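You operate a simulated robot arm through the tools that you are given. There is no shell and no other tool.

You are at the controls of a simulated robot arm. One attempt, no reset.

JOB
Make room on the clear end of the tiled table for the purple-band cup. At the end: the purple-band cup stands where the yellow-band cup stood; the blue peg from the clear end of the tiled table stands on top of the small green soap; the yellow-band cup from the clear end of the tiled table is on the top of the tiled table; the brown peg stands on top of the thin yellow soap; whatever was shut is shut again. Leave all else as you found it, and nothing knocked over. Set down upright: yellow-band cup.

Only the result counts: the job must be done as asked and must still hold three seconds after the hand-in. Knocking over, shifting, dropping, spilling or breaking anything else fails it.

ROBOT AND FRAMES
A 7-joint arm with a two-finger parallel gripper, fixed in place. Base frame: the origin is at the foot of the arm, x ahead of it, y to its left, z up; the work surface is at about z = 800. Units: mm, rad, N and s.
With the tool pointing down near the work surface it reaches from about 300 to 700 mm from the base axis. Its first joint turns from -1.152 to 1.152 rad. Payload 1.57 kg.
Tool frame: the origin (TCP) lies between the finger pads and is the grasp point; the fingertips stand 30 mm ahead of it; z points along the fingers, y is the line along which they close. The gripper opens to 110 mm. The fingers are 24 mm wide and 12 mm thick; the gripper's body (48 by 112 mm) begins 78 mm behind the TCP.
Orientation is that of the tool frame in the base frame, as a unit quaternion [w, x, y, z]. With the fingers straight down and closing along the base's y, the tool's x points along the base's -x, its y along +y and its z along -z.

CONTROLS
- The arm moves only by the tool play_rows. Its argument "rows" is a list of rows, each an object (a shift or turn left out is 0, a gripper value left out holds the last) with "linear": the shift along the tool's x, y, z in mm, a list of three; "rotation": the turn, a rotation vector about the tool's x, y, z in rad, a list of three. In form: [{"linear": [x, y, z], "rotation": [ax, ay, az]}, ...]. A call has 1 to 20 rows; each row shifts and turns the commanded pose from where the row before left it, along the tool's axes as they then stand. "grip" is the closure, from 0 (fully open) to 1 (shut), set as the call begins (left out, the last holds). Each row takes 0.2 s and may step no farther than 50 mm and 0.15 rad from the row before; otherwise, or with a gripper value out of range, the whole call is refused. Where a pose cannot be reached the arm comes as near as it can. A force on the tool above 40 N (or 10 N above the force at the start of the call, whichever is more), or a blocked arm, ends the call early, and 0.2 s more pass. The fingers move at their own pace (about 108 mm/s each) and stop on an object; they squeeze with about 23 N. The grip force told is the motor's: it shows also when the fingers shut on nothing. Time passes only in rows, and 0.2 s behind the last, so rows that do not move let the fingers close. It gives the time, the measured TCP pose, the force on the tool (base axes), the opening and the grip force at its end, in the units of the frame above (readings bear some noise), with the torque about the TCP (base axes, N m) and any sound that the robot's microphone picked up.
- Cameras (640 x 400 px; columns grow to the right, rows downward): "scene" is fixed at [163.2, -402.8, 1386.8]; the picture's right is [0.73, -0.68, 0.00], its down [-0.51, -0.55, -0.67] and it looks along [0.45, 0.49, -0.74] (base axes); focal length 284 px, centre (320, 200). "wrist" rides on the gripper at [70, 16, -141] in the tool frame; the picture's right is [-0.23, 0.97, 0.00], its down [-0.85, -0.20, -0.48] and it looks along [-0.47, -0.11, 0.88] (tool axes); focal length 222 px, centre (320, 200). There is no depth. A picture from a camera that has moved, and an enlarged one, comes with that camera's place and axes in the base frame and with its lens.
- get_image(camera): a new picture of that camera. It takes no simulated time.
- enlarge(camera, box): a new picture of the part [left, top, right, bottom] of that camera's present view, enlarged. It takes no simulated time.
- hand_in(): hands the job in; it is judged then, once.

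Nothing tells you positions but the pictures and the camera data. Unless the task says otherwise, let go and move clear before handing in.

The tools are called after "Call:" by a JSON object that holds its "fn" and its "kwargs". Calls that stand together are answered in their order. play_rows: Moves the arm, as the interface text tells. Its arguments: {"type":"object","properties":{"rows":{"type":"array","items":{"type":"object","properties":{"linear":{"type":"array","items":{"type":"number"}},"rotation":{"type":"array","items":{"type":"number"}}}}},"grip":{"type":"number"}},"required":["rows"]} The other tools are called the same way: get_image (camera) takes a picture; enlarge (camera, box) takes an enlarged picture of a part of a camera's view; hand_in () hands the job in.

At the start:

```text
clock: 0.0
eef_pos: [421.5, 215.7, 1054.9]
ee_rot: [0.001, -0.001, 1.0, 0.0]
ft_force: [0.2, 0.0, 0.0]
wrist_torque: [0.0, -0.01, 0.01]
finger_gap: 110.1
grasp_force: 0.0
```

scene: 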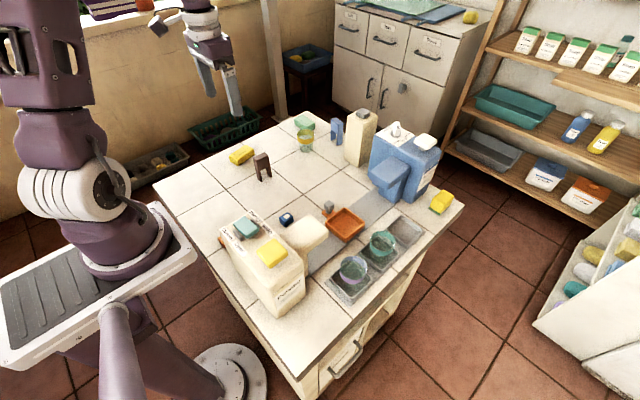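
wrist: 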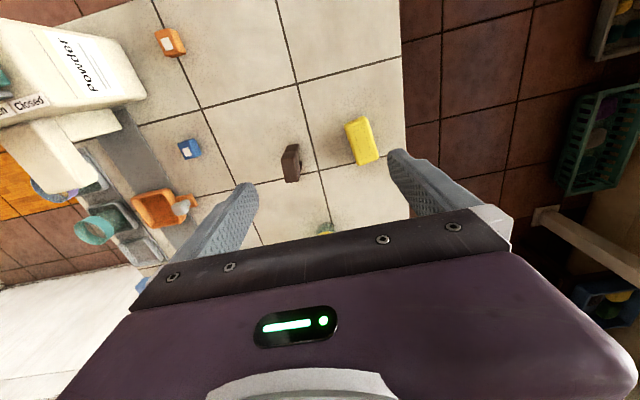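

I see a tiled table with a powder box, soaps, pegs, cups and bottles. I'll enlarge several parts of the views to identify each object before moving.

Call:
{"fn": "enlarge", "kwargs": {"camera": "scene", "box": [220, 90, 380, 190]}}

Call:
{"fn": "enlarge", "kwargs": {"camera": "scene", "box": [200, 190, 360, 290]}}

Call:
{"fn": "enlarge", "kwargs": {"camera": "scene", "box": [310, 180, 470, 280]}}

Call:
{"fn": "enlarge", "kwargs": {"camera": "scene", "box": [320, 90, 480, 190]}}

Call:
{"fn": "enlarge", "kwargs": {"camera": "scene", "box": [240, 260, 480, 400]}}

Call:
{"fn": "enlarge", "kwargs": {"camera": "wrist", "box": [0, 0, 400, 250]}}

```text
4.00 times, centred on (300, 140) of scene
camera zoom: at [163.2, -402.8, 1386.8], right [0.73, -0.68, 0.0], down [-0.51, -0.55, -0.67], along [0.45, 0.49, -0.74], focal length 1137 px, centre (400, 440)
```

zoom: 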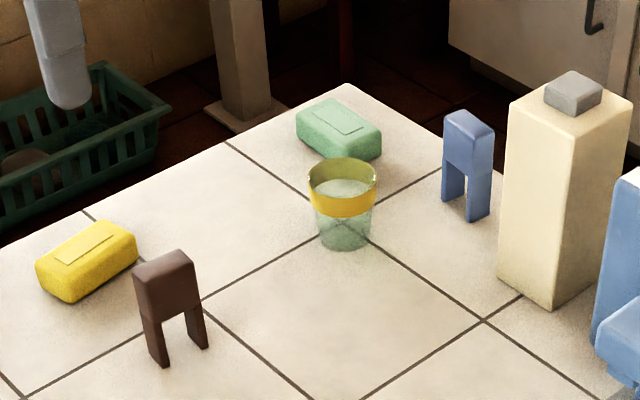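

```text
4.00 times, centred on (280, 240) of scene
camera zoom: at [163.2, -402.8, 1386.8], right [0.73, -0.68, 0.0], down [-0.51, -0.55, -0.67], along [0.45, 0.49, -0.74], focal length 1137 px, centre (480, 40)
```

zoom: 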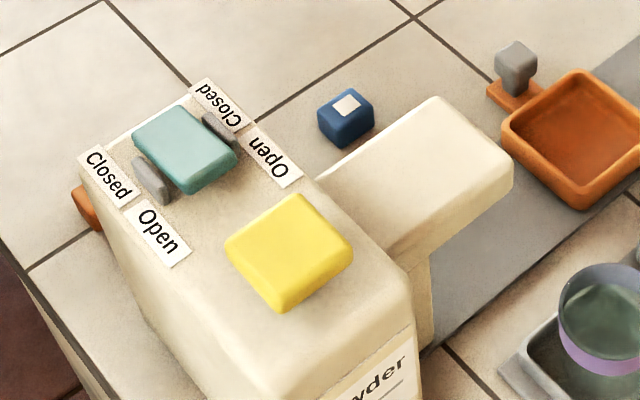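

```text
4.00 times, centred on (390, 230) of scene
camera zoom: at [163.2, -402.8, 1386.8], right [0.73, -0.68, 0.0], down [-0.51, -0.55, -0.67], along [0.45, 0.49, -0.74], focal length 1137 px, centre (40, 80)
```

zoom: 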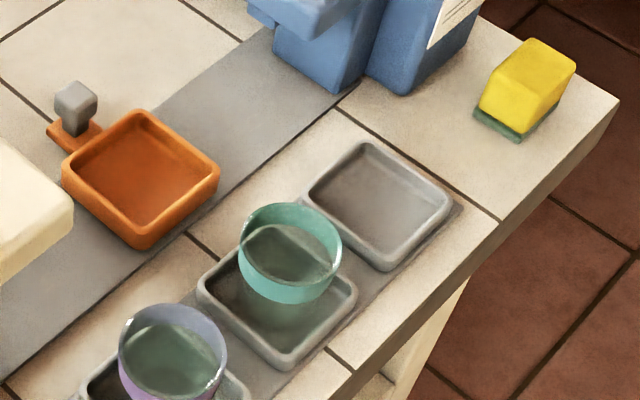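

```text
4.00 times, centred on (400, 140) of scene
camera zoom: at [163.2, -402.8, 1386.8], right [0.73, -0.68, 0.0], down [-0.51, -0.55, -0.67], along [0.45, 0.49, -0.74], focal length 1137 px, centre (0, 440)
```

zoom: 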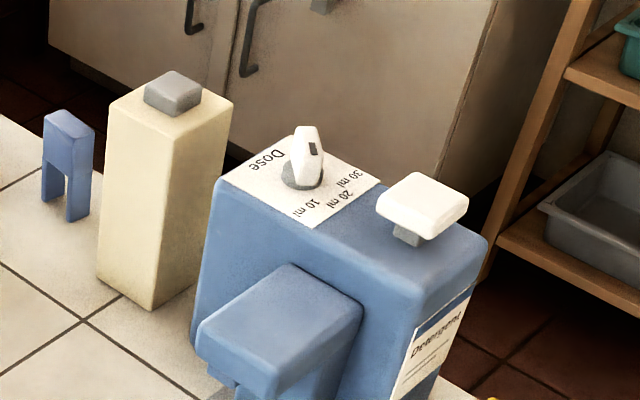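

```text
2.67 times, centred on (360, 330) of scene
camera zoom: at [163.2, -402.8, 1386.8], right [0.73, -0.68, 0.0], down [-0.51, -0.55, -0.67], along [0.45, 0.49, -0.74], focal length 758 px, centre (213, -147)
```

zoom: 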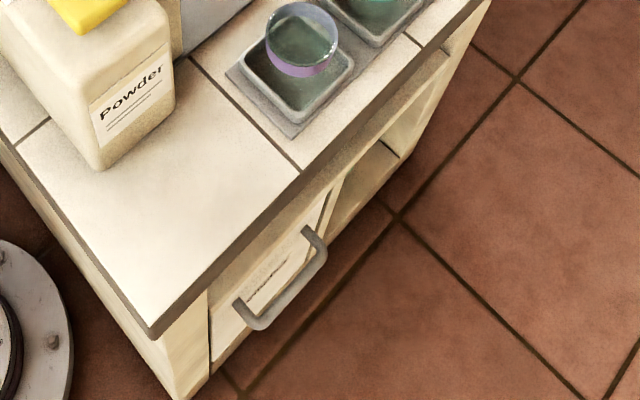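

```text
1.60 times, centred on (200, 125) of wrist
camera zoom: at [352.7, 231.6, 1196.3], right [0.23, 0.97, 0.0], down [0.85, -0.2, 0.48], along [0.47, -0.11, -0.88], focal length 355 px, centre (512, 320)
```

zoom: 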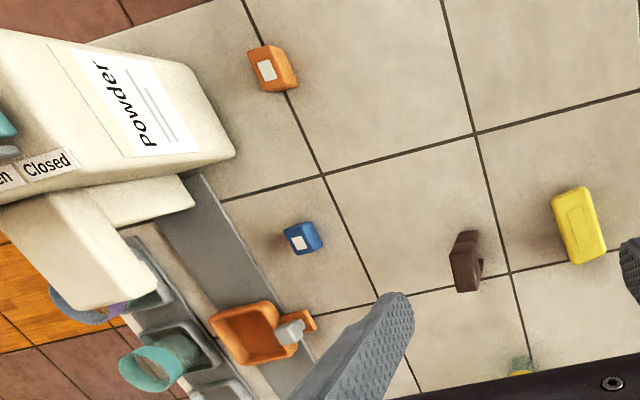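

I see soaps on the table, and blocks on the powder box and at the far corner that could also be soaps. I'll enlarge further to tell which is the small green soap and which the thin yellow one.

Call:
{"fn": "enlarge", "kwargs": {"camera": "scene", "box": [215, 200, 295, 250]}}

Call:
{"fn": "enlarge", "kwargs": {"camera": "scene", "box": [240, 230, 320, 280]}}

Call:
{"fn": "enlarge", "kwargs": {"camera": "scene", "box": [405, 175, 485, 225]}}

Call:
{"fn": "enlarge", "kwargs": {"camera": "scene", "box": [280, 100, 360, 150]}}

Call:
{"fn": "enlarge", "kwargs": {"camera": "scene", "box": [220, 140, 300, 190]}}

Call:
{"fn": "enlarge", "kwargs": {"camera": "scene", "box": [320, 240, 400, 310]}}

Call:
{"fn": "enlarge", "kwargs": {"camera": "wrist", "box": [260, 90, 400, 250]}}

```text
8.00 times, centred on (255, 225) of scene
camera zoom: at [163.2, -402.8, 1386.8], right [0.73, -0.68, 0.0], down [-0.51, -0.55, -0.67], along [0.45, 0.49, -0.74], focal length 2274 px, centre (840, 0)
```

zoom: 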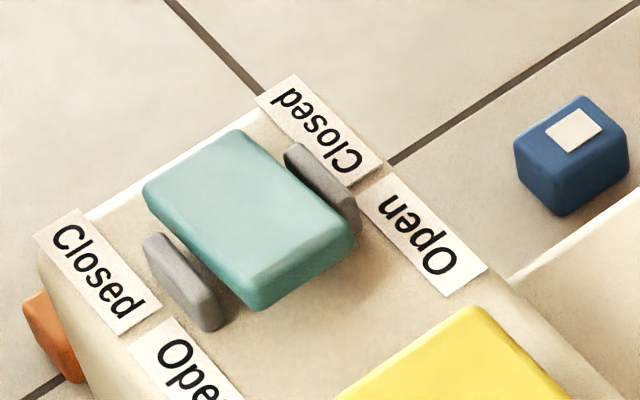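

```text
8.00 times, centred on (280, 255) of scene
camera zoom: at [163.2, -402.8, 1386.8], right [0.73, -0.68, 0.0], down [-0.51, -0.55, -0.67], along [0.45, 0.49, -0.74], focal length 2274 px, centre (640, -240)
```

zoom: 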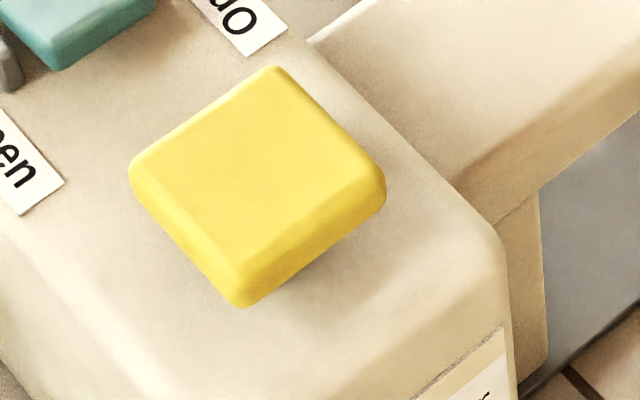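

```text
8.00 times, centred on (445, 200) of scene
camera zoom: at [163.2, -402.8, 1386.8], right [0.73, -0.68, 0.0], down [-0.51, -0.55, -0.67], along [0.45, 0.49, -0.74], focal length 2274 px, centre (-680, 200)
```

zoom: 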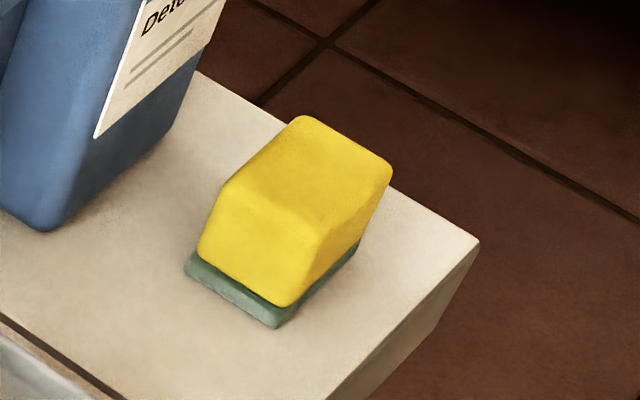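

```text
8.00 times, centred on (320, 125) of scene
camera zoom: at [163.2, -402.8, 1386.8], right [0.73, -0.68, 0.0], down [-0.51, -0.55, -0.67], along [0.45, 0.49, -0.74], focal length 2274 px, centre (320, 800)
```

zoom: 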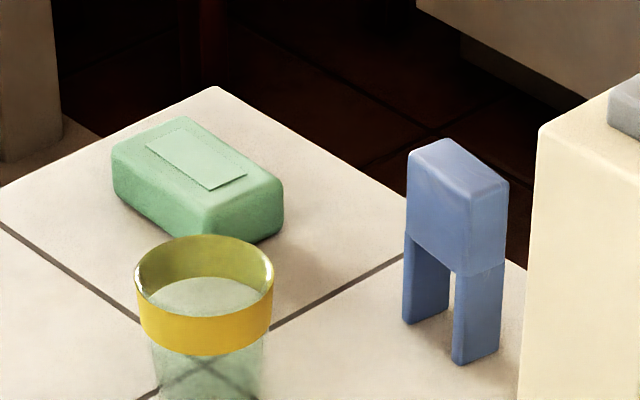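

```text
8.00 times, centred on (260, 165) of scene
camera zoom: at [163.2, -402.8, 1386.8], right [0.73, -0.68, 0.0], down [-0.51, -0.55, -0.67], along [0.45, 0.49, -0.74], focal length 2274 px, centre (800, 480)
```

zoom: 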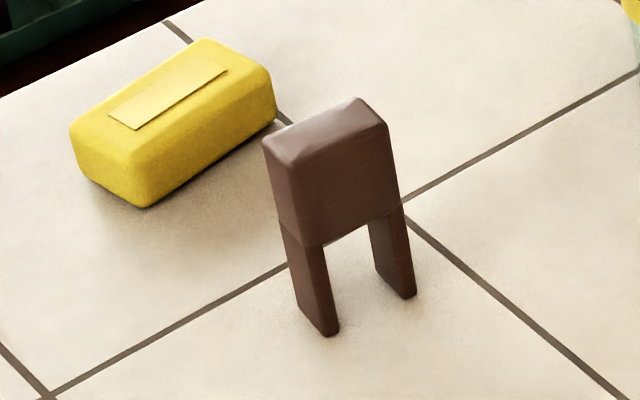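

```text
5.71 times, centred on (360, 275) of scene
camera zoom: at [163.2, -402.8, 1386.8], right [0.73, -0.68, 0.0], down [-0.51, -0.55, -0.67], along [0.45, 0.49, -0.74], focal length 1624 px, centre (91, -229)
```

zoom: 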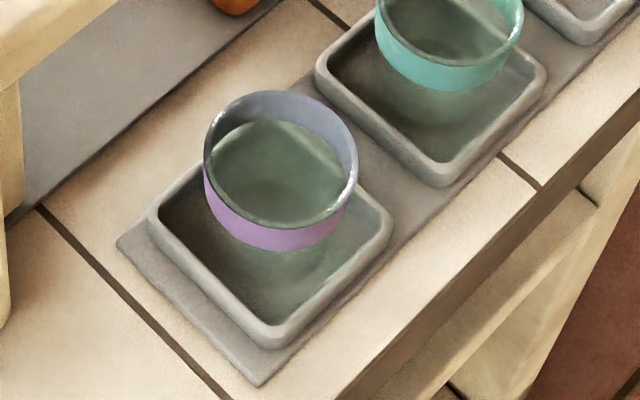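

```text
2.50 times, centred on (330, 170) of wrist
camera zoom: at [352.7, 231.6, 1196.3], right [0.23, 0.97, 0.0], down [0.85, -0.2, 0.48], along [0.47, -0.11, -0.88], focal length 555 px, centre (295, 275)
```

zoom: 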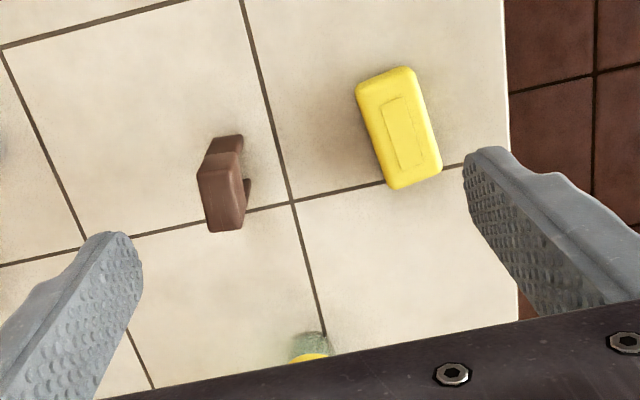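

I take the embossed bars as the soaps: green at about (717, 273), yellow at about (461, 278). The blocks on the powder box look like its slide and button. I'll move the hand out over the clear end at a safe height to get better views.

Call:
{"fn": "play_rows", "kwargs": {"rows": [{"linear": [-40, 0, 0]}, {"linear": [-40, 0, 0]}, {"linear": [-40, 0, 0]}, {"linear": [-40, 0, 0]}, {"linear": [-20, -16, 0]}, {"linear": [0, 0, 0]}], "grip": 0}}

Call:
{"fn": "get_image", "kwargs": {"camera": "wrist"}}

Call:
{"fn": "get_image", "kwargs": {"camera": "scene"}}

```text
clock: 1.4
eef_pos: [600.5, 197.9, 1054.4]
ee_rot: [0.0, 0.001, 1.0, 0.0]
ft_force: [-0.4, 0.6, -0.1]
wrist_torque: [0.02, -0.04, -0.03]
finger_gap: 110.1
grasp_force: 0.0
```

```text
taken
camera wrist: at [532.6, 215.0, 1195.9], right [0.23, 0.97, 0.0], down [0.86, -0.2, 0.48], along [0.47, -0.11, -0.88], focal length 222 px, centre (320, 200)
```

wrist: 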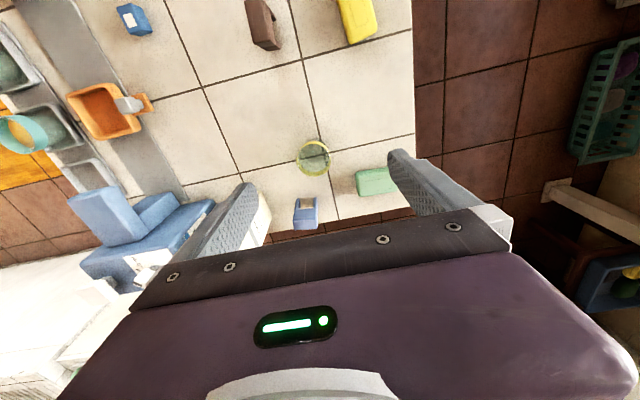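

```text
taken
```

scene: 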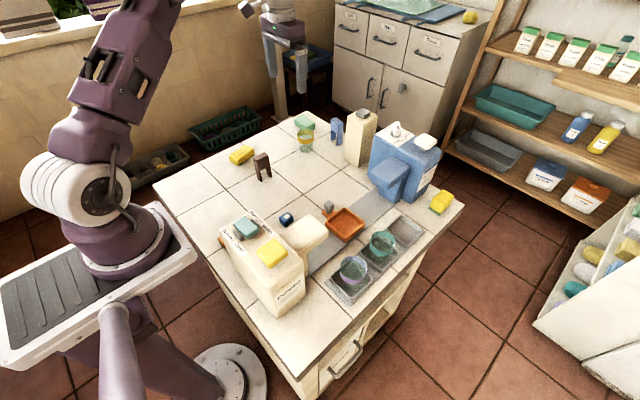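

Call:
{"fn": "enlarge", "kwargs": {"camera": "wrist", "box": [260, 120, 420, 240]}}

Call:
{"fn": "enlarge", "kwargs": {"camera": "wrist", "box": [230, 0, 400, 100]}}

Call:
{"fn": "enlarge", "kwargs": {"camera": "wrist", "box": [0, 0, 240, 150]}}

Call:
{"fn": "enlarge", "kwargs": {"camera": "wrist", "box": [0, 150, 280, 325]}}

```text
3.33 times, centred on (340, 180) of wrist
camera zoom: at [532.6, 215.0, 1195.9], right [0.23, 0.97, 0.0], down [0.86, -0.2, 0.48], along [0.47, -0.11, -0.88], focal length 740 px, centre (253, 267)
```

zoom: 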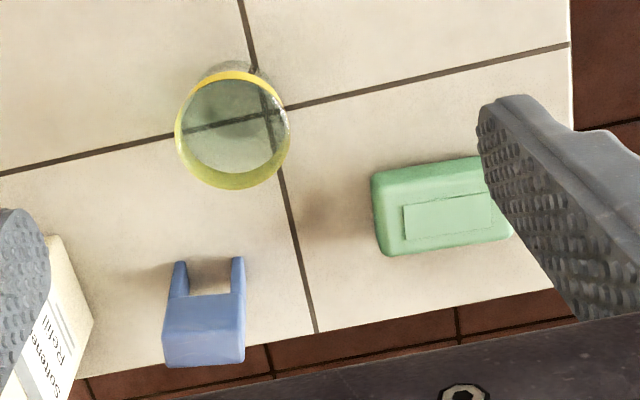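

```text
3.76 times, centred on (315, 50) of wrist
camera zoom: at [532.6, 215.0, 1195.9], right [0.23, 0.97, 0.0], down [0.86, -0.2, 0.48], along [0.47, -0.11, -0.88], focal length 836 px, centre (339, 765)
```

zoom: 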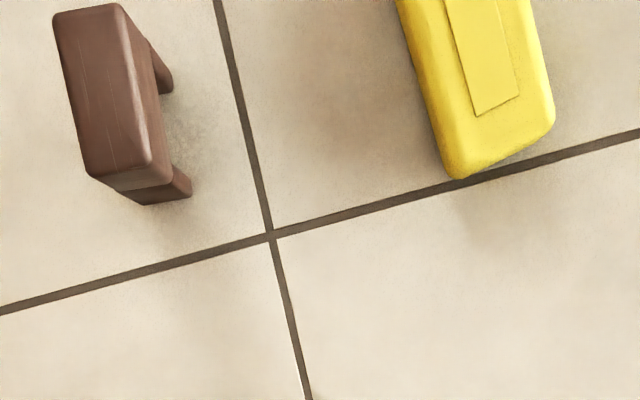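

```text
2.67 times, centred on (120, 75) of wrist
camera zoom: at [532.6, 215.0, 1195.9], right [0.23, 0.97, 0.0], down [0.86, -0.2, 0.48], along [0.47, -0.11, -0.88], focal length 592 px, centre (853, 533)
```

zoom: 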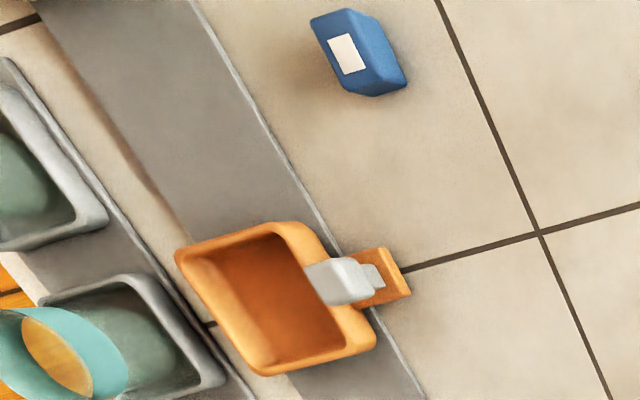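

```text
2.29 times, centred on (140, 238) of wrist
camera zoom: at [532.6, 215.0, 1195.9], right [0.23, 0.97, 0.0], down [0.86, -0.2, 0.48], along [0.47, -0.11, -0.88], focal length 508 px, centre (731, 114)
```

zoom: 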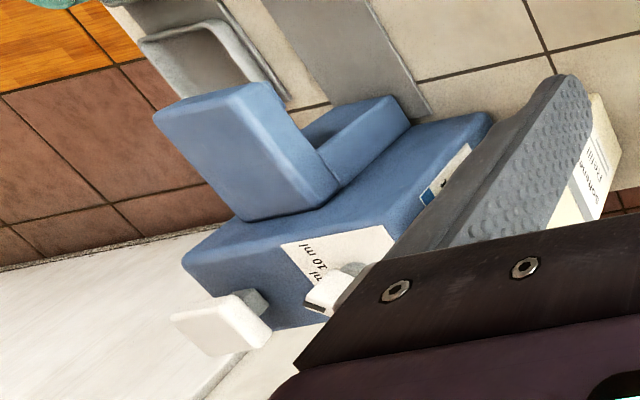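

Blue peg appears at about (745, 138), with its wide side along y; the green soap's long side is also along y. I'll zoom in more to measure heights and exact edges.

Call:
{"fn": "enlarge", "kwargs": {"camera": "wrist", "box": [285, 175, 345, 235]}}

Call:
{"fn": "enlarge", "kwargs": {"camera": "wrist", "box": [345, 155, 405, 205]}}

Call:
{"fn": "enlarge", "kwargs": {"camera": "wrist", "box": [285, 130, 345, 190]}}

Call:
{"fn": "enlarge", "kwargs": {"camera": "scene", "box": [322, 112, 352, 150]}}

Call:
{"fn": "enlarge", "kwargs": {"camera": "scene", "box": [288, 108, 328, 158]}}

```text
6.67 times, centred on (315, 205) of wrist
camera zoom: at [532.6, 215.0, 1195.9], right [0.23, 0.97, 0.0], down [0.86, -0.2, 0.48], along [0.47, -0.11, -0.88], focal length 1481 px, centre (353, 167)
```

zoom: 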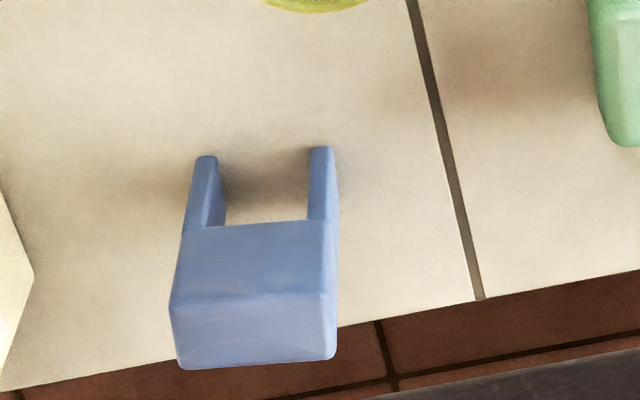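

```text
8.00 times, centred on (375, 180) of wrist
camera zoom: at [532.6, 215.0, 1195.9], right [0.23, 0.97, 0.0], down [0.86, -0.2, 0.48], along [0.47, -0.11, -0.88], focal length 1777 px, centre (-120, 360)
```

zoom: 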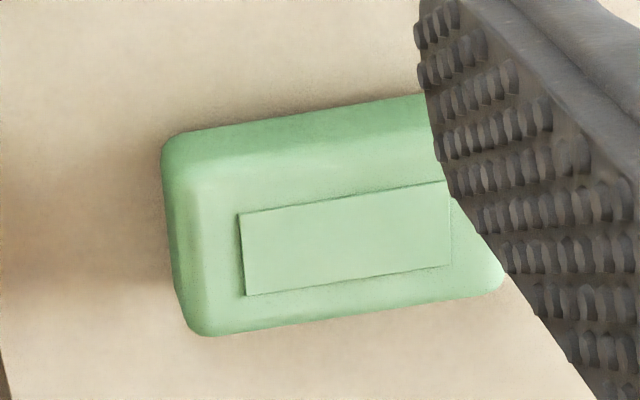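

```text
6.67 times, centred on (315, 160) of wrist
camera zoom: at [532.6, 215.0, 1195.9], right [0.23, 0.97, 0.0], down [0.86, -0.2, 0.48], along [0.47, -0.11, -0.88], focal length 1481 px, centre (353, 467)
```

zoom: 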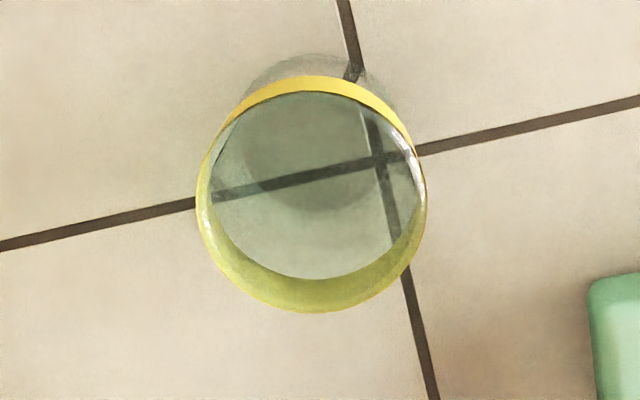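

```text
10.53 times, centred on (337, 131) of scene
camera zoom: at [163.2, -402.8, 1386.8], right [0.73, -0.68, 0.0], down [-0.51, -0.55, -0.67], along [0.45, 0.49, -0.74], focal length 2992 px, centre (141, 926)
```

zoom: 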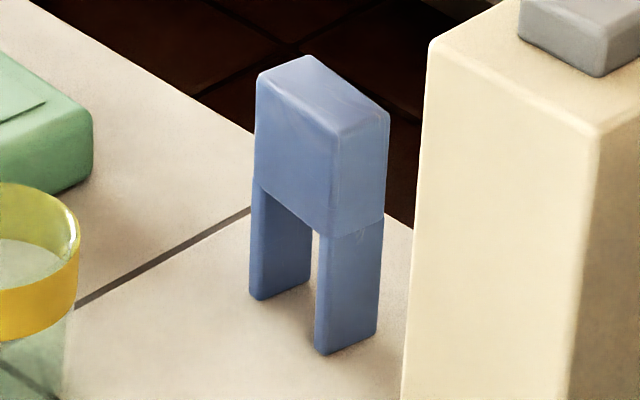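

```text
8.00 times, centred on (308, 133) of scene
camera zoom: at [163.2, -402.8, 1386.8], right [0.73, -0.68, 0.0], down [-0.51, -0.55, -0.67], along [0.45, 0.49, -0.74], focal length 2274 px, centre (416, 736)
```

zoom: 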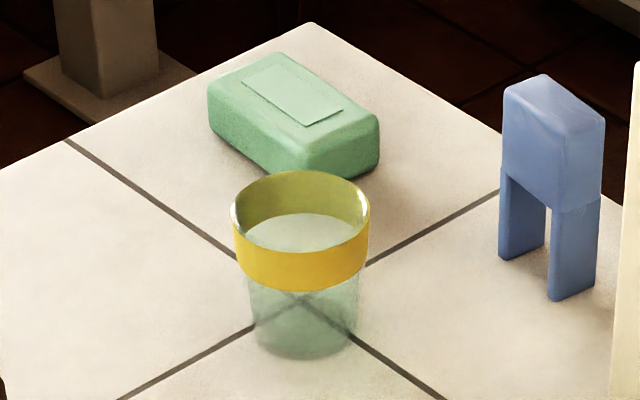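

I measure the blue peg at about (743, 139) and 80 mm tall. The green soap is at about (722, 279), the yellow cup at about (642, 181) and 51 mm tall. I'll test how far out the arm reaches above the green soap at a safe height.

Call:
{"fn": "play_rows", "kwargs": {"rows": [{"linear": [-40, 27, 0]}, {"linear": [-40, 27, 0]}, {"linear": [-41, 27, 0]}, {"linear": [0, 0, 0]}, {"linear": [0, 0, 0]}], "grip": 0}}

```text
clock: 2.6
eef_pos: [626.2, 215.8, 1054.5]
ee_rot: [-0.001, 0.001, 1.0, 0.0]
ft_force: [-0.9, -0.8, 0.0]
wrist_torque: [0.0, -0.03, 0.04]
finger_gap: 110.1
grasp_force: 0.0
out of reach, approached as far as the arm can: row 1, 2, 3
```

The arm stops at a radius of about 662 mm at this height with the tool straight down, so the far objects will need an outward tilt. I'll start with the brown peg and go back over it for a close look.

Call:
{"fn": "play_rows", "kwargs": {"rows": [{"linear": [40, 0, 0]}, {"linear": [40, 0, 0]}, {"linear": [0, 0, 0]}]}}

```text
clock: 3.4
eef_pos: [544.6, 216.6, 1051.4]
ee_rot: [0.001, 0.001, 1.0, 0.001]
ft_force: [0.5, 0.4, 0.0]
wrist_torque: [-0.01, 0.0, 0.0]
finger_gap: 109.9
grasp_force: 0.0
```

The commanded pose is clamped at the reach limit, so shifts stay predictable. I'll move above the brown peg, estimated at (459, 158), to measure it.

Call:
{"fn": "play_rows", "kwargs": {"rows": [{"linear": [35, -17, 10]}, {"linear": [35, -17, 15]}, {"linear": [35, -17, 20]}, {"linear": [0, 0, 20]}, {"linear": [0, 0, 0]}]}}

Call:
{"fn": "get_image", "kwargs": {"camera": "wrist"}}

Call:
{"fn": "enlarge", "kwargs": {"camera": "wrist", "box": [240, 80, 480, 230]}}

```text
clock: 4.6
eef_pos: [439.5, 164.2, 990.1]
ee_rot: [0.001, 0.0, 1.0, -0.001]
ft_force: [0.3, -0.2, 0.1]
wrist_torque: [0.0, -0.02, 0.02]
finger_gap: 110.0
grasp_force: 0.0
```

```text
taken
camera wrist: at [369.8, 179.8, 1131.5], right [0.23, 0.97, 0.0], down [0.85, -0.2, 0.48], along [0.47, -0.11, -0.88], focal length 222 px, centre (320, 200)
```

wrist: 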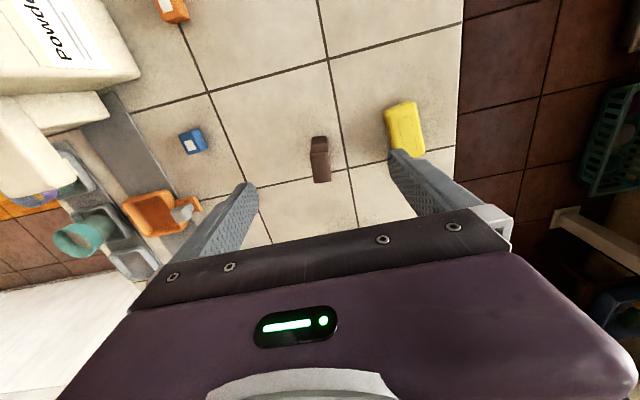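

```text
2.67 times, centred on (360, 155) of wrist
camera zoom: at [369.8, 179.8, 1131.5], right [0.23, 0.97, 0.0], down [0.85, -0.2, 0.48], along [0.47, -0.11, -0.88], focal length 592 px, centre (213, 320)
```

zoom: 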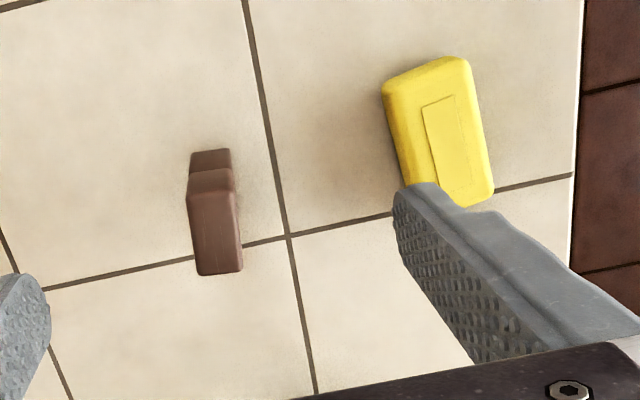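

Call:
{"fn": "enlarge", "kwargs": {"camera": "wrist", "box": [295, 125, 345, 195]}}

Call:
{"fn": "enlarge", "kwargs": {"camera": "wrist", "box": [375, 90, 435, 165]}}

```text
5.71 times, centred on (320, 160) of wrist
camera zoom: at [369.8, 179.8, 1131.5], right [0.23, 0.97, 0.0], down [0.85, -0.2, 0.48], along [0.47, -0.11, -0.88], focal length 1269 px, centre (320, 429)
```

zoom: 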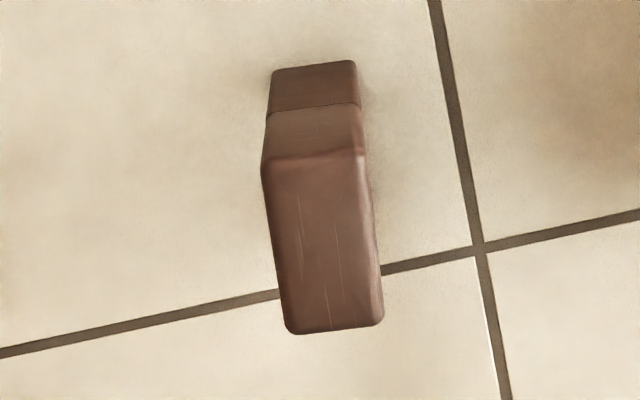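

```text
5.33 times, centred on (405, 128) of wrist
camera zoom: at [369.8, 179.8, 1131.5], right [0.23, 0.97, 0.0], down [0.85, -0.2, 0.48], along [0.47, -0.11, -0.88], focal length 1185 px, centre (-133, 587)
```

zoom: 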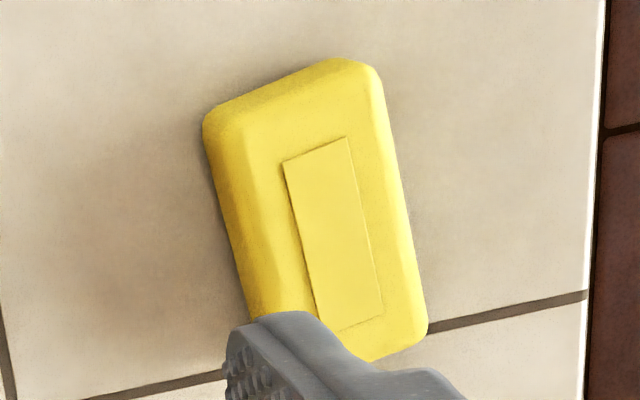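

The brown peg is at about (462, 159), 80 mm tall, yawed about -5°. The yellow soap's top is centred at about (463, 279), yawed about +9°. I'll line up with the peg and come partway down.

Call:
{"fn": "play_rows", "kwargs": {"rows": [{"linear": [-22.8, -5.3, 0]}, {"rotation": [0, 0, 0.0925]}, {"linear": [0, 0, 30]}, {"linear": [0, 0, 30]}, {"linear": [0, 0, 0]}, {"linear": [0, 0, 0]}], "grip": 0}}

Call:
{"fn": "get_image", "kwargs": {"camera": "wrist"}}

Call:
{"fn": "get_image", "kwargs": {"camera": "scene"}}

```text
clock: 6.0
eef_pos: [459.2, 157.7, 927.0]
ee_rot: [0.0, 0.046, 0.999, 0.0]
ft_force: [0.1, -0.8, -0.5]
wrist_torque: [0.04, 0.0, -0.01]
finger_gap: 110.1
grasp_force: 0.0
```

```text
taken
camera wrist: at [392.9, 180.2, 1068.2], right [0.32, 0.95, 0.0], down [0.83, -0.28, 0.48], along [0.45, -0.15, -0.88], focal length 222 px, centre (320, 200)
```

wrist: 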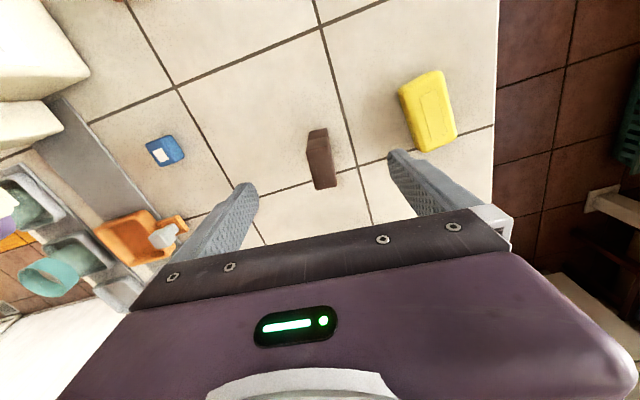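

```text
taken
```

scene: 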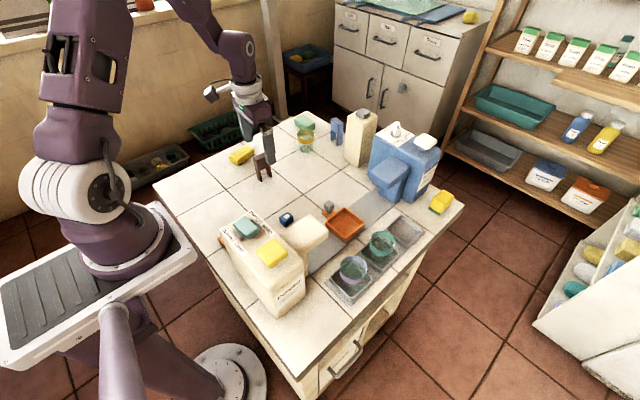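

Call:
{"fn": "enlarge", "kwargs": {"camera": "wrist", "box": [280, 110, 360, 210]}}

Call:
{"fn": "play_rows", "kwargs": {"rows": [{"linear": [0, 0, 0]}]}}

```text
4.00 times, centred on (320, 160) of wrist
camera zoom: at [392.9, 180.2, 1068.2], right [0.32, 0.95, 0.0], down [0.83, -0.28, 0.48], along [0.45, -0.15, -0.88], focal length 888 px, centre (320, 360)
```

zoom: 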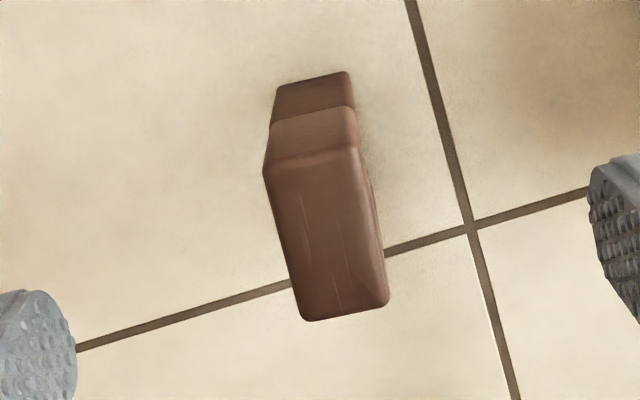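

```text
clock: 6.4
eef_pos: [460.2, 157.7, 927.4]
ee_rot: [0.001, 0.046, 0.999, 0.0]
ft_force: [-0.7, -0.1, -0.8]
wrist_torque: [0.02, 0.0, -0.04]
finger_gap: 109.7
grasp_force: 0.0
```

The peg sits centred between the fingers and its yaw matches. I'll descend to grip its head at about z 862.

Call:
{"fn": "play_rows", "kwargs": {"rows": [{"linear": [0, 1.2, 20]}, {"linear": [0, 0, 20]}, {"linear": [0, 0, 15]}, {"linear": [0, 0, 10]}, {"linear": [0, 0, 0]}]}}

Call:
{"fn": "get_image", "kwargs": {"camera": "wrist"}}

```text
clock: 7.6
eef_pos: [459.1, 159.6, 863.0]
ee_rot: [0.0, 0.047, 0.999, 0.001]
ft_force: [0.6, 0.7, 0.1]
wrist_torque: [-0.01, 0.05, 0.01]
finger_gap: 110.1
grasp_force: 0.1
```

```text
taken
camera wrist: at [392.4, 182.0, 1004.0], right [0.32, 0.95, 0.0], down [0.83, -0.28, 0.48], along [0.45, -0.15, -0.88], focal length 222 px, centre (320, 200)
```

wrist: 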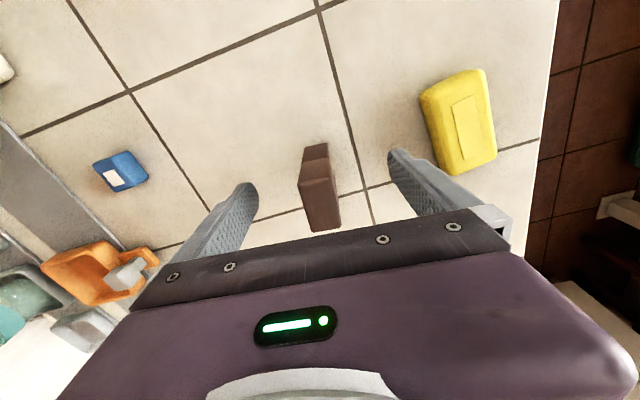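

The peg is between the fingers; I'll close on it.

Call:
{"fn": "play_rows", "kwargs": {"rows": [{"linear": [0, 0, 0]}, {"linear": [0, 0, 0]}, {"linear": [0, 0, 0]}, {"linear": [0, 0, 0]}], "grip": 1}}

Call:
{"fn": "get_image", "kwargs": {"camera": "wrist"}}

```text
clock: 8.6
eef_pos: [458.4, 158.8, 863.2]
ee_rot: [-0.001, 0.046, 0.999, 0.001]
ft_force: [0.2, 0.7, 0.2]
wrist_torque: [0.01, -0.01, 0.0]
finger_gap: 21.1
grasp_force: 23.1
```

```text
taken
camera wrist: at [392.4, 182.0, 1004.1], right [0.32, 0.95, 0.0], down [0.83, -0.28, 0.48], along [0.45, -0.15, -0.88], focal length 222 px, centre (320, 200)
```

wrist: 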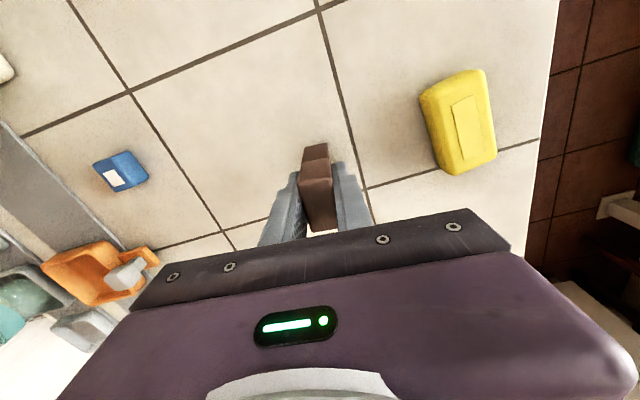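

The peg is gripped (gap 21 mm). I'll enlarge the yellow soap from here to refine its position and top height.

Call:
{"fn": "enlarge", "kwargs": {"camera": "wrist", "box": [410, 60, 510, 185]}}

Call:
{"fn": "enlarge", "kwargs": {"camera": "scene", "box": [222, 135, 286, 185]}}

```text
3.20 times, centred on (460, 122) of wrist
camera zoom: at [392.4, 182.0, 1004.1], right [0.32, 0.95, 0.0], down [0.83, -0.28, 0.48], along [0.45, -0.15, -0.88], focal length 711 px, centre (-128, 448)
```

zoom: 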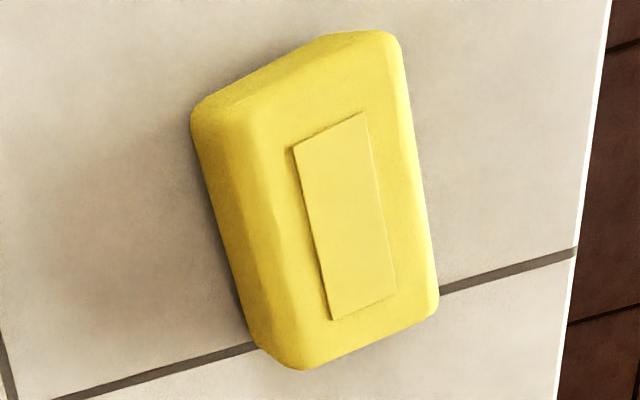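

```text
8.00 times, centred on (254, 160) of scene
camera zoom: at [163.2, -402.8, 1386.8], right [0.73, -0.68, 0.0], down [-0.51, -0.55, -0.67], along [0.45, 0.49, -0.74], focal length 2274 px, centre (848, 520)
```

zoom: 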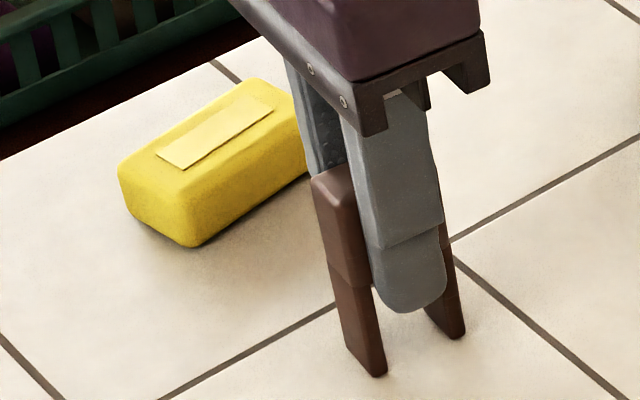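

The soap's label is centred at about (463, 279) with its top at z 826–830. I'll lift the peg, turn it to match the soap and carry it above.

Call:
{"fn": "play_rows", "kwargs": {"rows": [{"linear": [0, 0, -8]}, {"linear": [0, 0, -18]}, {"linear": [0, 0, -22]}, {"linear": [0, 0, -19]}, {"rotation": [0, 0, -0.081]}, {"rotation": [0, 0, -0.081]}, {"rotation": [0, 0, -0.081]}, {"linear": [-2, 12, 0]}, {"linear": [-3.3, 21, 0]}, {"linear": [-3.7, 23, 0]}, {"linear": [-3.7, 23, 0]}, {"linear": [-3.4, 21, 0]}, {"linear": [-2.7, 17.8, 0]}, {"linear": [0, 0, 0]}, {"linear": [0, 0, 0]}], "grip": 1}}

Call:
{"fn": "get_image", "kwargs": {"camera": "wrist"}}

Call:
{"fn": "enlarge", "kwargs": {"camera": "scene", "box": [212, 115, 276, 175]}}

```text
clock: 11.8
eef_pos: [461.5, 281.2, 929.6]
ee_rot: [0.0, -0.075, 0.997, -0.001]
ft_force: [0.5, -0.2, -0.2]
wrist_torque: [0.02, 0.0, 0.02]
finger_gap: 20.9
grasp_force: 23.0
```

```text
taken
camera wrist: at [392.0, 286.5, 1071.4], right [0.08, 1.0, 0.0], down [0.88, -0.07, 0.48], along [0.48, -0.04, -0.88], focal length 222 px, centre (320, 200)
```

wrist: 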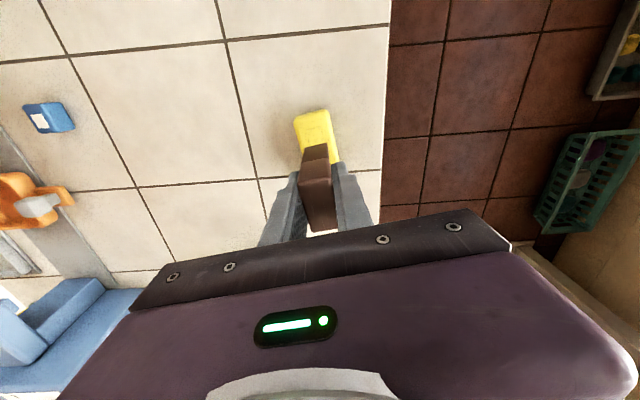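

```text
6.67 times, centred on (244, 145) of scene
camera zoom: at [163.2, -402.8, 1386.8], right [0.73, -0.68, 0.0], down [-0.51, -0.55, -0.67], along [0.45, 0.49, -0.74], focal length 1895 px, centre (827, 567)
```

zoom: 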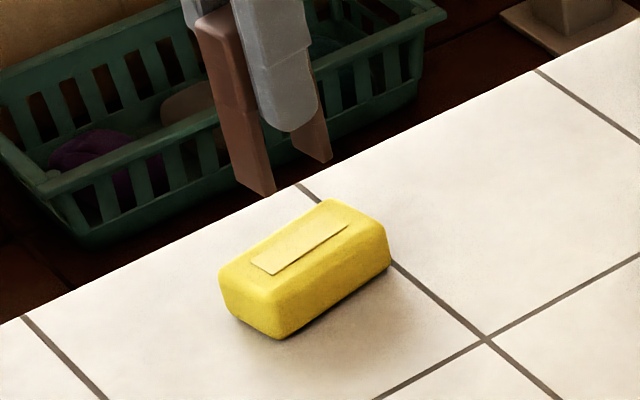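

Call:
{"fn": "enlarge", "kwargs": {"camera": "wrist", "box": [280, 95, 360, 195]}}

Call:
{"fn": "enlarge", "kwargs": {"camera": "scene", "box": [225, 110, 275, 170]}}

```text
4.00 times, centred on (320, 145) of wrist
camera zoom: at [392.0, 286.5, 1071.4], right [0.08, 1.0, 0.0], down [0.88, -0.07, 0.48], along [0.48, -0.04, -0.88], focal length 888 px, centre (320, 420)
```

zoom: 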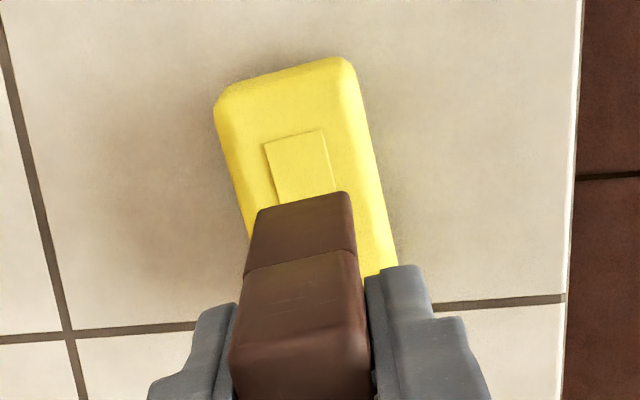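

```text
6.67 times, centred on (250, 140) of scene
camera zoom: at [163.2, -402.8, 1386.8], right [0.73, -0.68, 0.0], down [-0.51, -0.55, -0.67], along [0.45, 0.49, -0.74], focal length 1895 px, centre (787, 600)
```

zoom: 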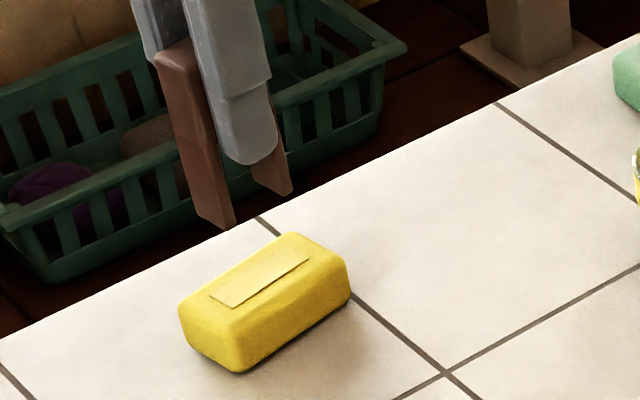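

From here the label centre is about 3 mm back and 1.5 mm to the side of the peg's centre. I'll correct that and lower toward the soap.

Call:
{"fn": "play_rows", "kwargs": {"rows": [{"linear": [3, -1.5, 0]}, {"linear": [0, 0, 10]}, {"linear": [0, 0, 12]}, {"linear": [0, 0, 9]}, {"linear": [0, 0, 0]}], "grip": 1}}

Call:
{"fn": "enlarge", "kwargs": {"camera": "wrist", "box": [280, 95, 360, 195]}}

Call:
{"fn": "enlarge", "kwargs": {"camera": "scene", "box": [222, 110, 276, 175]}}

```text
clock: 13.0
eef_pos: [460.0, 277.3, 899.0]
ee_rot: [0.0, -0.075, 0.997, 0.0]
ft_force: [0.7, 0.1, -0.3]
wrist_torque: [-0.01, 0.0, -0.03]
finger_gap: 21.2
grasp_force: 22.9
```

```text
4.00 times, centred on (320, 145) of wrist
camera zoom: at [390.1, 283.6, 1040.4], right [0.08, 1.0, 0.0], down [0.88, -0.07, 0.48], along [0.48, -0.04, -0.88], focal length 888 px, centre (320, 420)
```

zoom: 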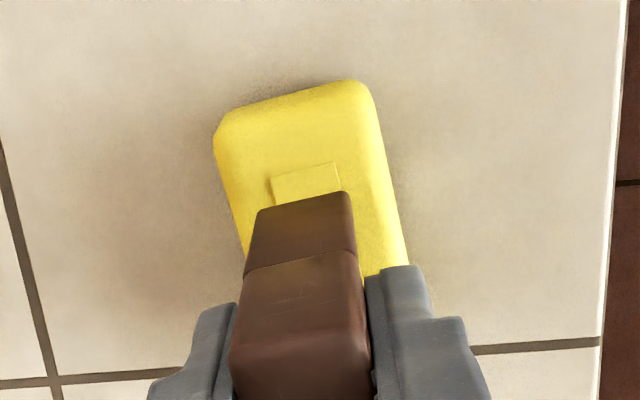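

```text
6.15 times, centred on (249, 142) of scene
camera zoom: at [163.2, -402.8, 1386.8], right [0.73, -0.68, 0.0], down [-0.51, -0.55, -0.67], along [0.45, 0.49, -0.74], focal length 1749 px, centre (757, 554)
```

zoom: 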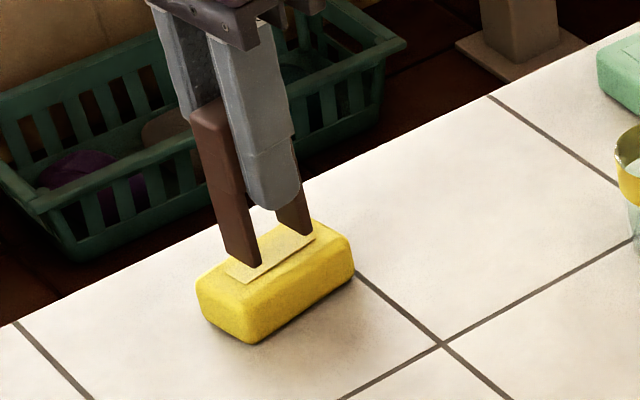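

The peg is now almost centred over the label with about 8 mm to go. I'll make a small correction and lower in small steps, watching the force.

Call:
{"fn": "play_rows", "kwargs": {"rows": [{"linear": [0.8, 1.0, 0]}, {"linear": [0, 0, 2.5]}, {"linear": [0, 0, 2]}, {"linear": [0, 0, 0]}], "grip": 1}}

Call:
{"fn": "play_rows", "kwargs": {"rows": [{"linear": [0, 0, 1.2]}, {"linear": [0, 0, 0]}]}}

Call:
{"fn": "play_rows", "kwargs": {"rows": [{"linear": [0, 0, 1.0]}, {"linear": [0, 0, 0]}]}}

Call:
{"fn": "enlarge", "kwargs": {"camera": "scene", "box": [222, 110, 276, 175]}}

```text
clock: 14.0
eef_pos: [460.6, 279.3, 893.7]
ee_rot: [-0.001, -0.075, 0.997, 0.0]
ft_force: [0.5, 0.0, -0.4]
wrist_torque: [0.0, -0.01, 0.01]
finger_gap: 20.9
grasp_force: 22.7
```

```text
clock: 14.6
eef_pos: [458.5, 278.1, 894.0]
ee_rot: [0.001, -0.076, 0.997, 0.0]
ft_force: [0.5, 0.1, -0.5]
wrist_torque: [0.04, -0.04, 0.0]
finger_gap: 21.0
grasp_force: 23.0
```

```text
clock: 15.2
eef_pos: [458.9, 278.0, 893.1]
ee_rot: [0.0, -0.075, 0.997, 0.0]
ft_force: [0.3, 0.8, -0.3]
wrist_torque: [0.03, -0.03, 0.0]
finger_gap: 20.8
grasp_force: 22.9
```

```text
6.15 times, centred on (249, 142) of scene
camera zoom: at [163.2, -402.8, 1386.8], right [0.73, -0.68, 0.0], down [-0.51, -0.55, -0.67], along [0.45, 0.49, -0.74], focal length 1749 px, centre (757, 554)
```

zoom: 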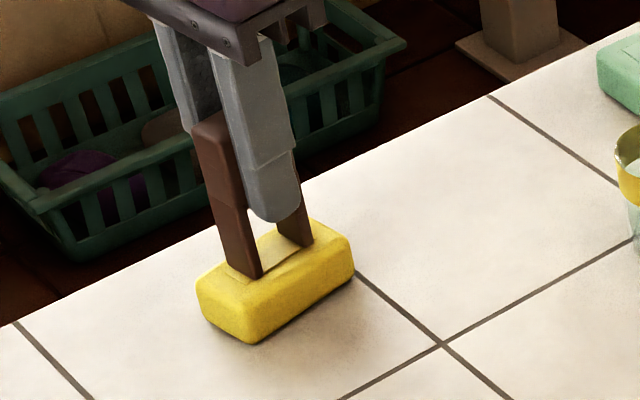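

No contact yet, though the legs are almost on the label. I'll keep lowering 1 mm at a time.

Call:
{"fn": "play_rows", "kwargs": {"rows": [{"linear": [0, 0, 1.0]}, {"linear": [0, 0, 0]}]}}

Call:
{"fn": "play_rows", "kwargs": {"rows": [{"linear": [0, 0, 1.0]}, {"linear": [0, 0, 0]}]}}

Call:
{"fn": "play_rows", "kwargs": {"rows": [{"linear": [0, 0, 0.8]}, {"linear": [0, 0, 0]}]}}

Call:
{"fn": "enlarge", "kwargs": {"camera": "scene", "box": [222, 110, 276, 175]}}

Call:
{"fn": "enlarge", "kwargs": {"camera": "wrist", "box": [270, 95, 370, 235]}}

```text
clock: 15.8
eef_pos: [459.8, 278.0, 891.2]
ee_rot: [0.0, -0.075, 0.997, 0.0]
ft_force: [-0.9, -0.5, -1.0]
wrist_torque: [0.01, 0.04, 0.03]
finger_gap: 20.8
grasp_force: 23.0
```

```text
clock: 16.4
eef_pos: [460.9, 279.4, 889.6]
ee_rot: [0.001, -0.074, 0.997, 0.0]
ft_force: [-1.2, -1.4, 16.4]
wrist_torque: [-0.12, 0.14, 0.02]
finger_gap: 21.1
grasp_force: 22.9
```

```text
clock: 17.0
eef_pos: [459.6, 279.2, 890.4]
ee_rot: [0.001, -0.075, 0.997, 0.001]
ft_force: [3.0, 0.1, 15.7]
wrist_torque: [-0.05, -0.17, -0.03]
finger_gap: 20.9
grasp_force: 22.7
```

```text
6.15 times, centred on (249, 142) of scene
camera zoom: at [163.0, -402.9, 1386.8], right [0.73, -0.68, 0.0], down [-0.51, -0.55, -0.67], along [0.45, 0.49, -0.74], focal length 1749 px, centre (757, 554)
```

zoom: 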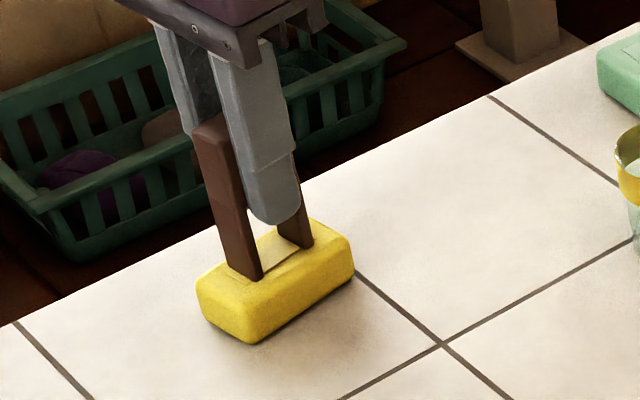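

```text
2.86 times, centred on (320, 165) of wrist
camera zoom: at [389.0, 284.3, 1031.5], right [0.08, 1.0, 0.0], down [0.87, -0.07, 0.48], along [0.48, -0.04, -0.88], focal length 635 px, centre (320, 300)
```

zoom: 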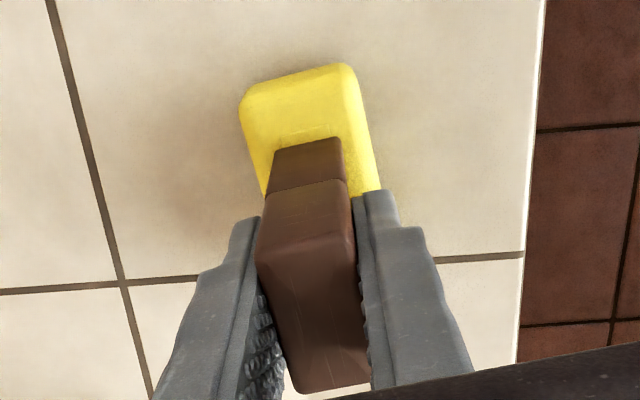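

The legs press on the soap with about 16 N. I'll ease off a little and release.

Call:
{"fn": "play_rows", "kwargs": {"rows": [{"linear": [0, 0, -0.8]}, {"linear": [0, 0, 0]}], "grip": 1}}

Call:
{"fn": "play_rows", "kwargs": {"rows": [{"linear": [0, 0, 0]}, {"linear": [0, 0, 0]}, {"linear": [0, 0, 0]}], "grip": 0.5}}

Call:
{"fn": "enlarge", "kwargs": {"camera": "scene", "box": [222, 110, 276, 175]}}

Call:
{"fn": "enlarge", "kwargs": {"camera": "wrist", "box": [270, 95, 370, 235]}}

```text
clock: 17.6
eef_pos: [459.4, 278.5, 890.2]
ee_rot: [0.0, -0.075, 0.997, -0.001]
ft_force: [1.2, 2.2, 11.0]
wrist_torque: [0.12, -0.11, -0.01]
finger_gap: 21.2
grasp_force: 22.9
```

```text
clock: 18.4
eef_pos: [459.4, 278.1, 889.7]
ee_rot: [0.0, -0.076, 0.997, 0.0]
ft_force: [0.6, 0.6, 0.1]
wrist_torque: [0.02, -0.01, -0.02]
finger_gap: 54.9
grasp_force: 0.1
```

```text
6.15 times, centred on (249, 142) of scene
camera zoom: at [163.2, -402.8, 1386.8], right [0.73, -0.68, 0.0], down [-0.51, -0.55, -0.67], along [0.45, 0.49, -0.74], focal length 1749 px, centre (757, 554)
```

zoom: 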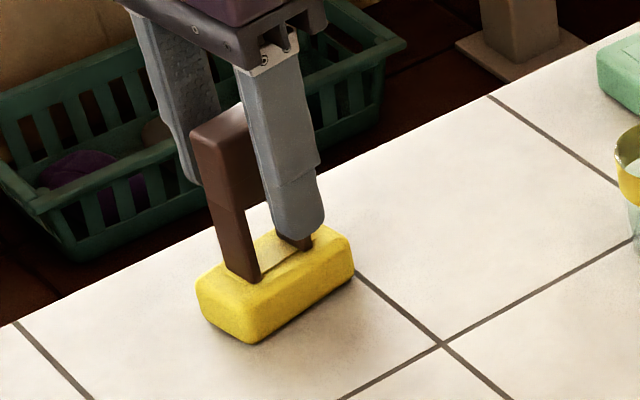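

```text
2.86 times, centred on (320, 165) of wrist
camera zoom: at [388.9, 283.8, 1031.6], right [0.08, 1.0, 0.0], down [0.88, -0.07, 0.48], along [0.48, -0.04, -0.88], focal length 635 px, centre (320, 300)
```

zoom: 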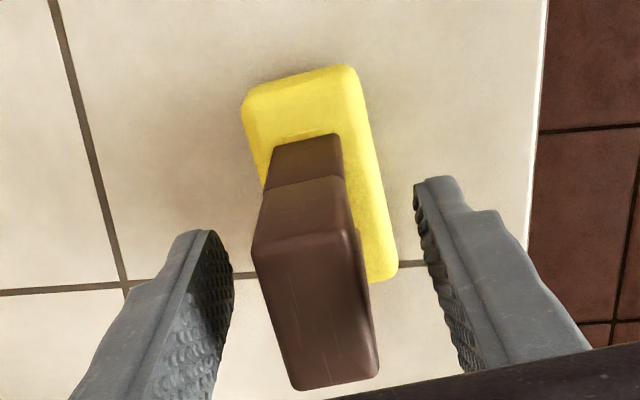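

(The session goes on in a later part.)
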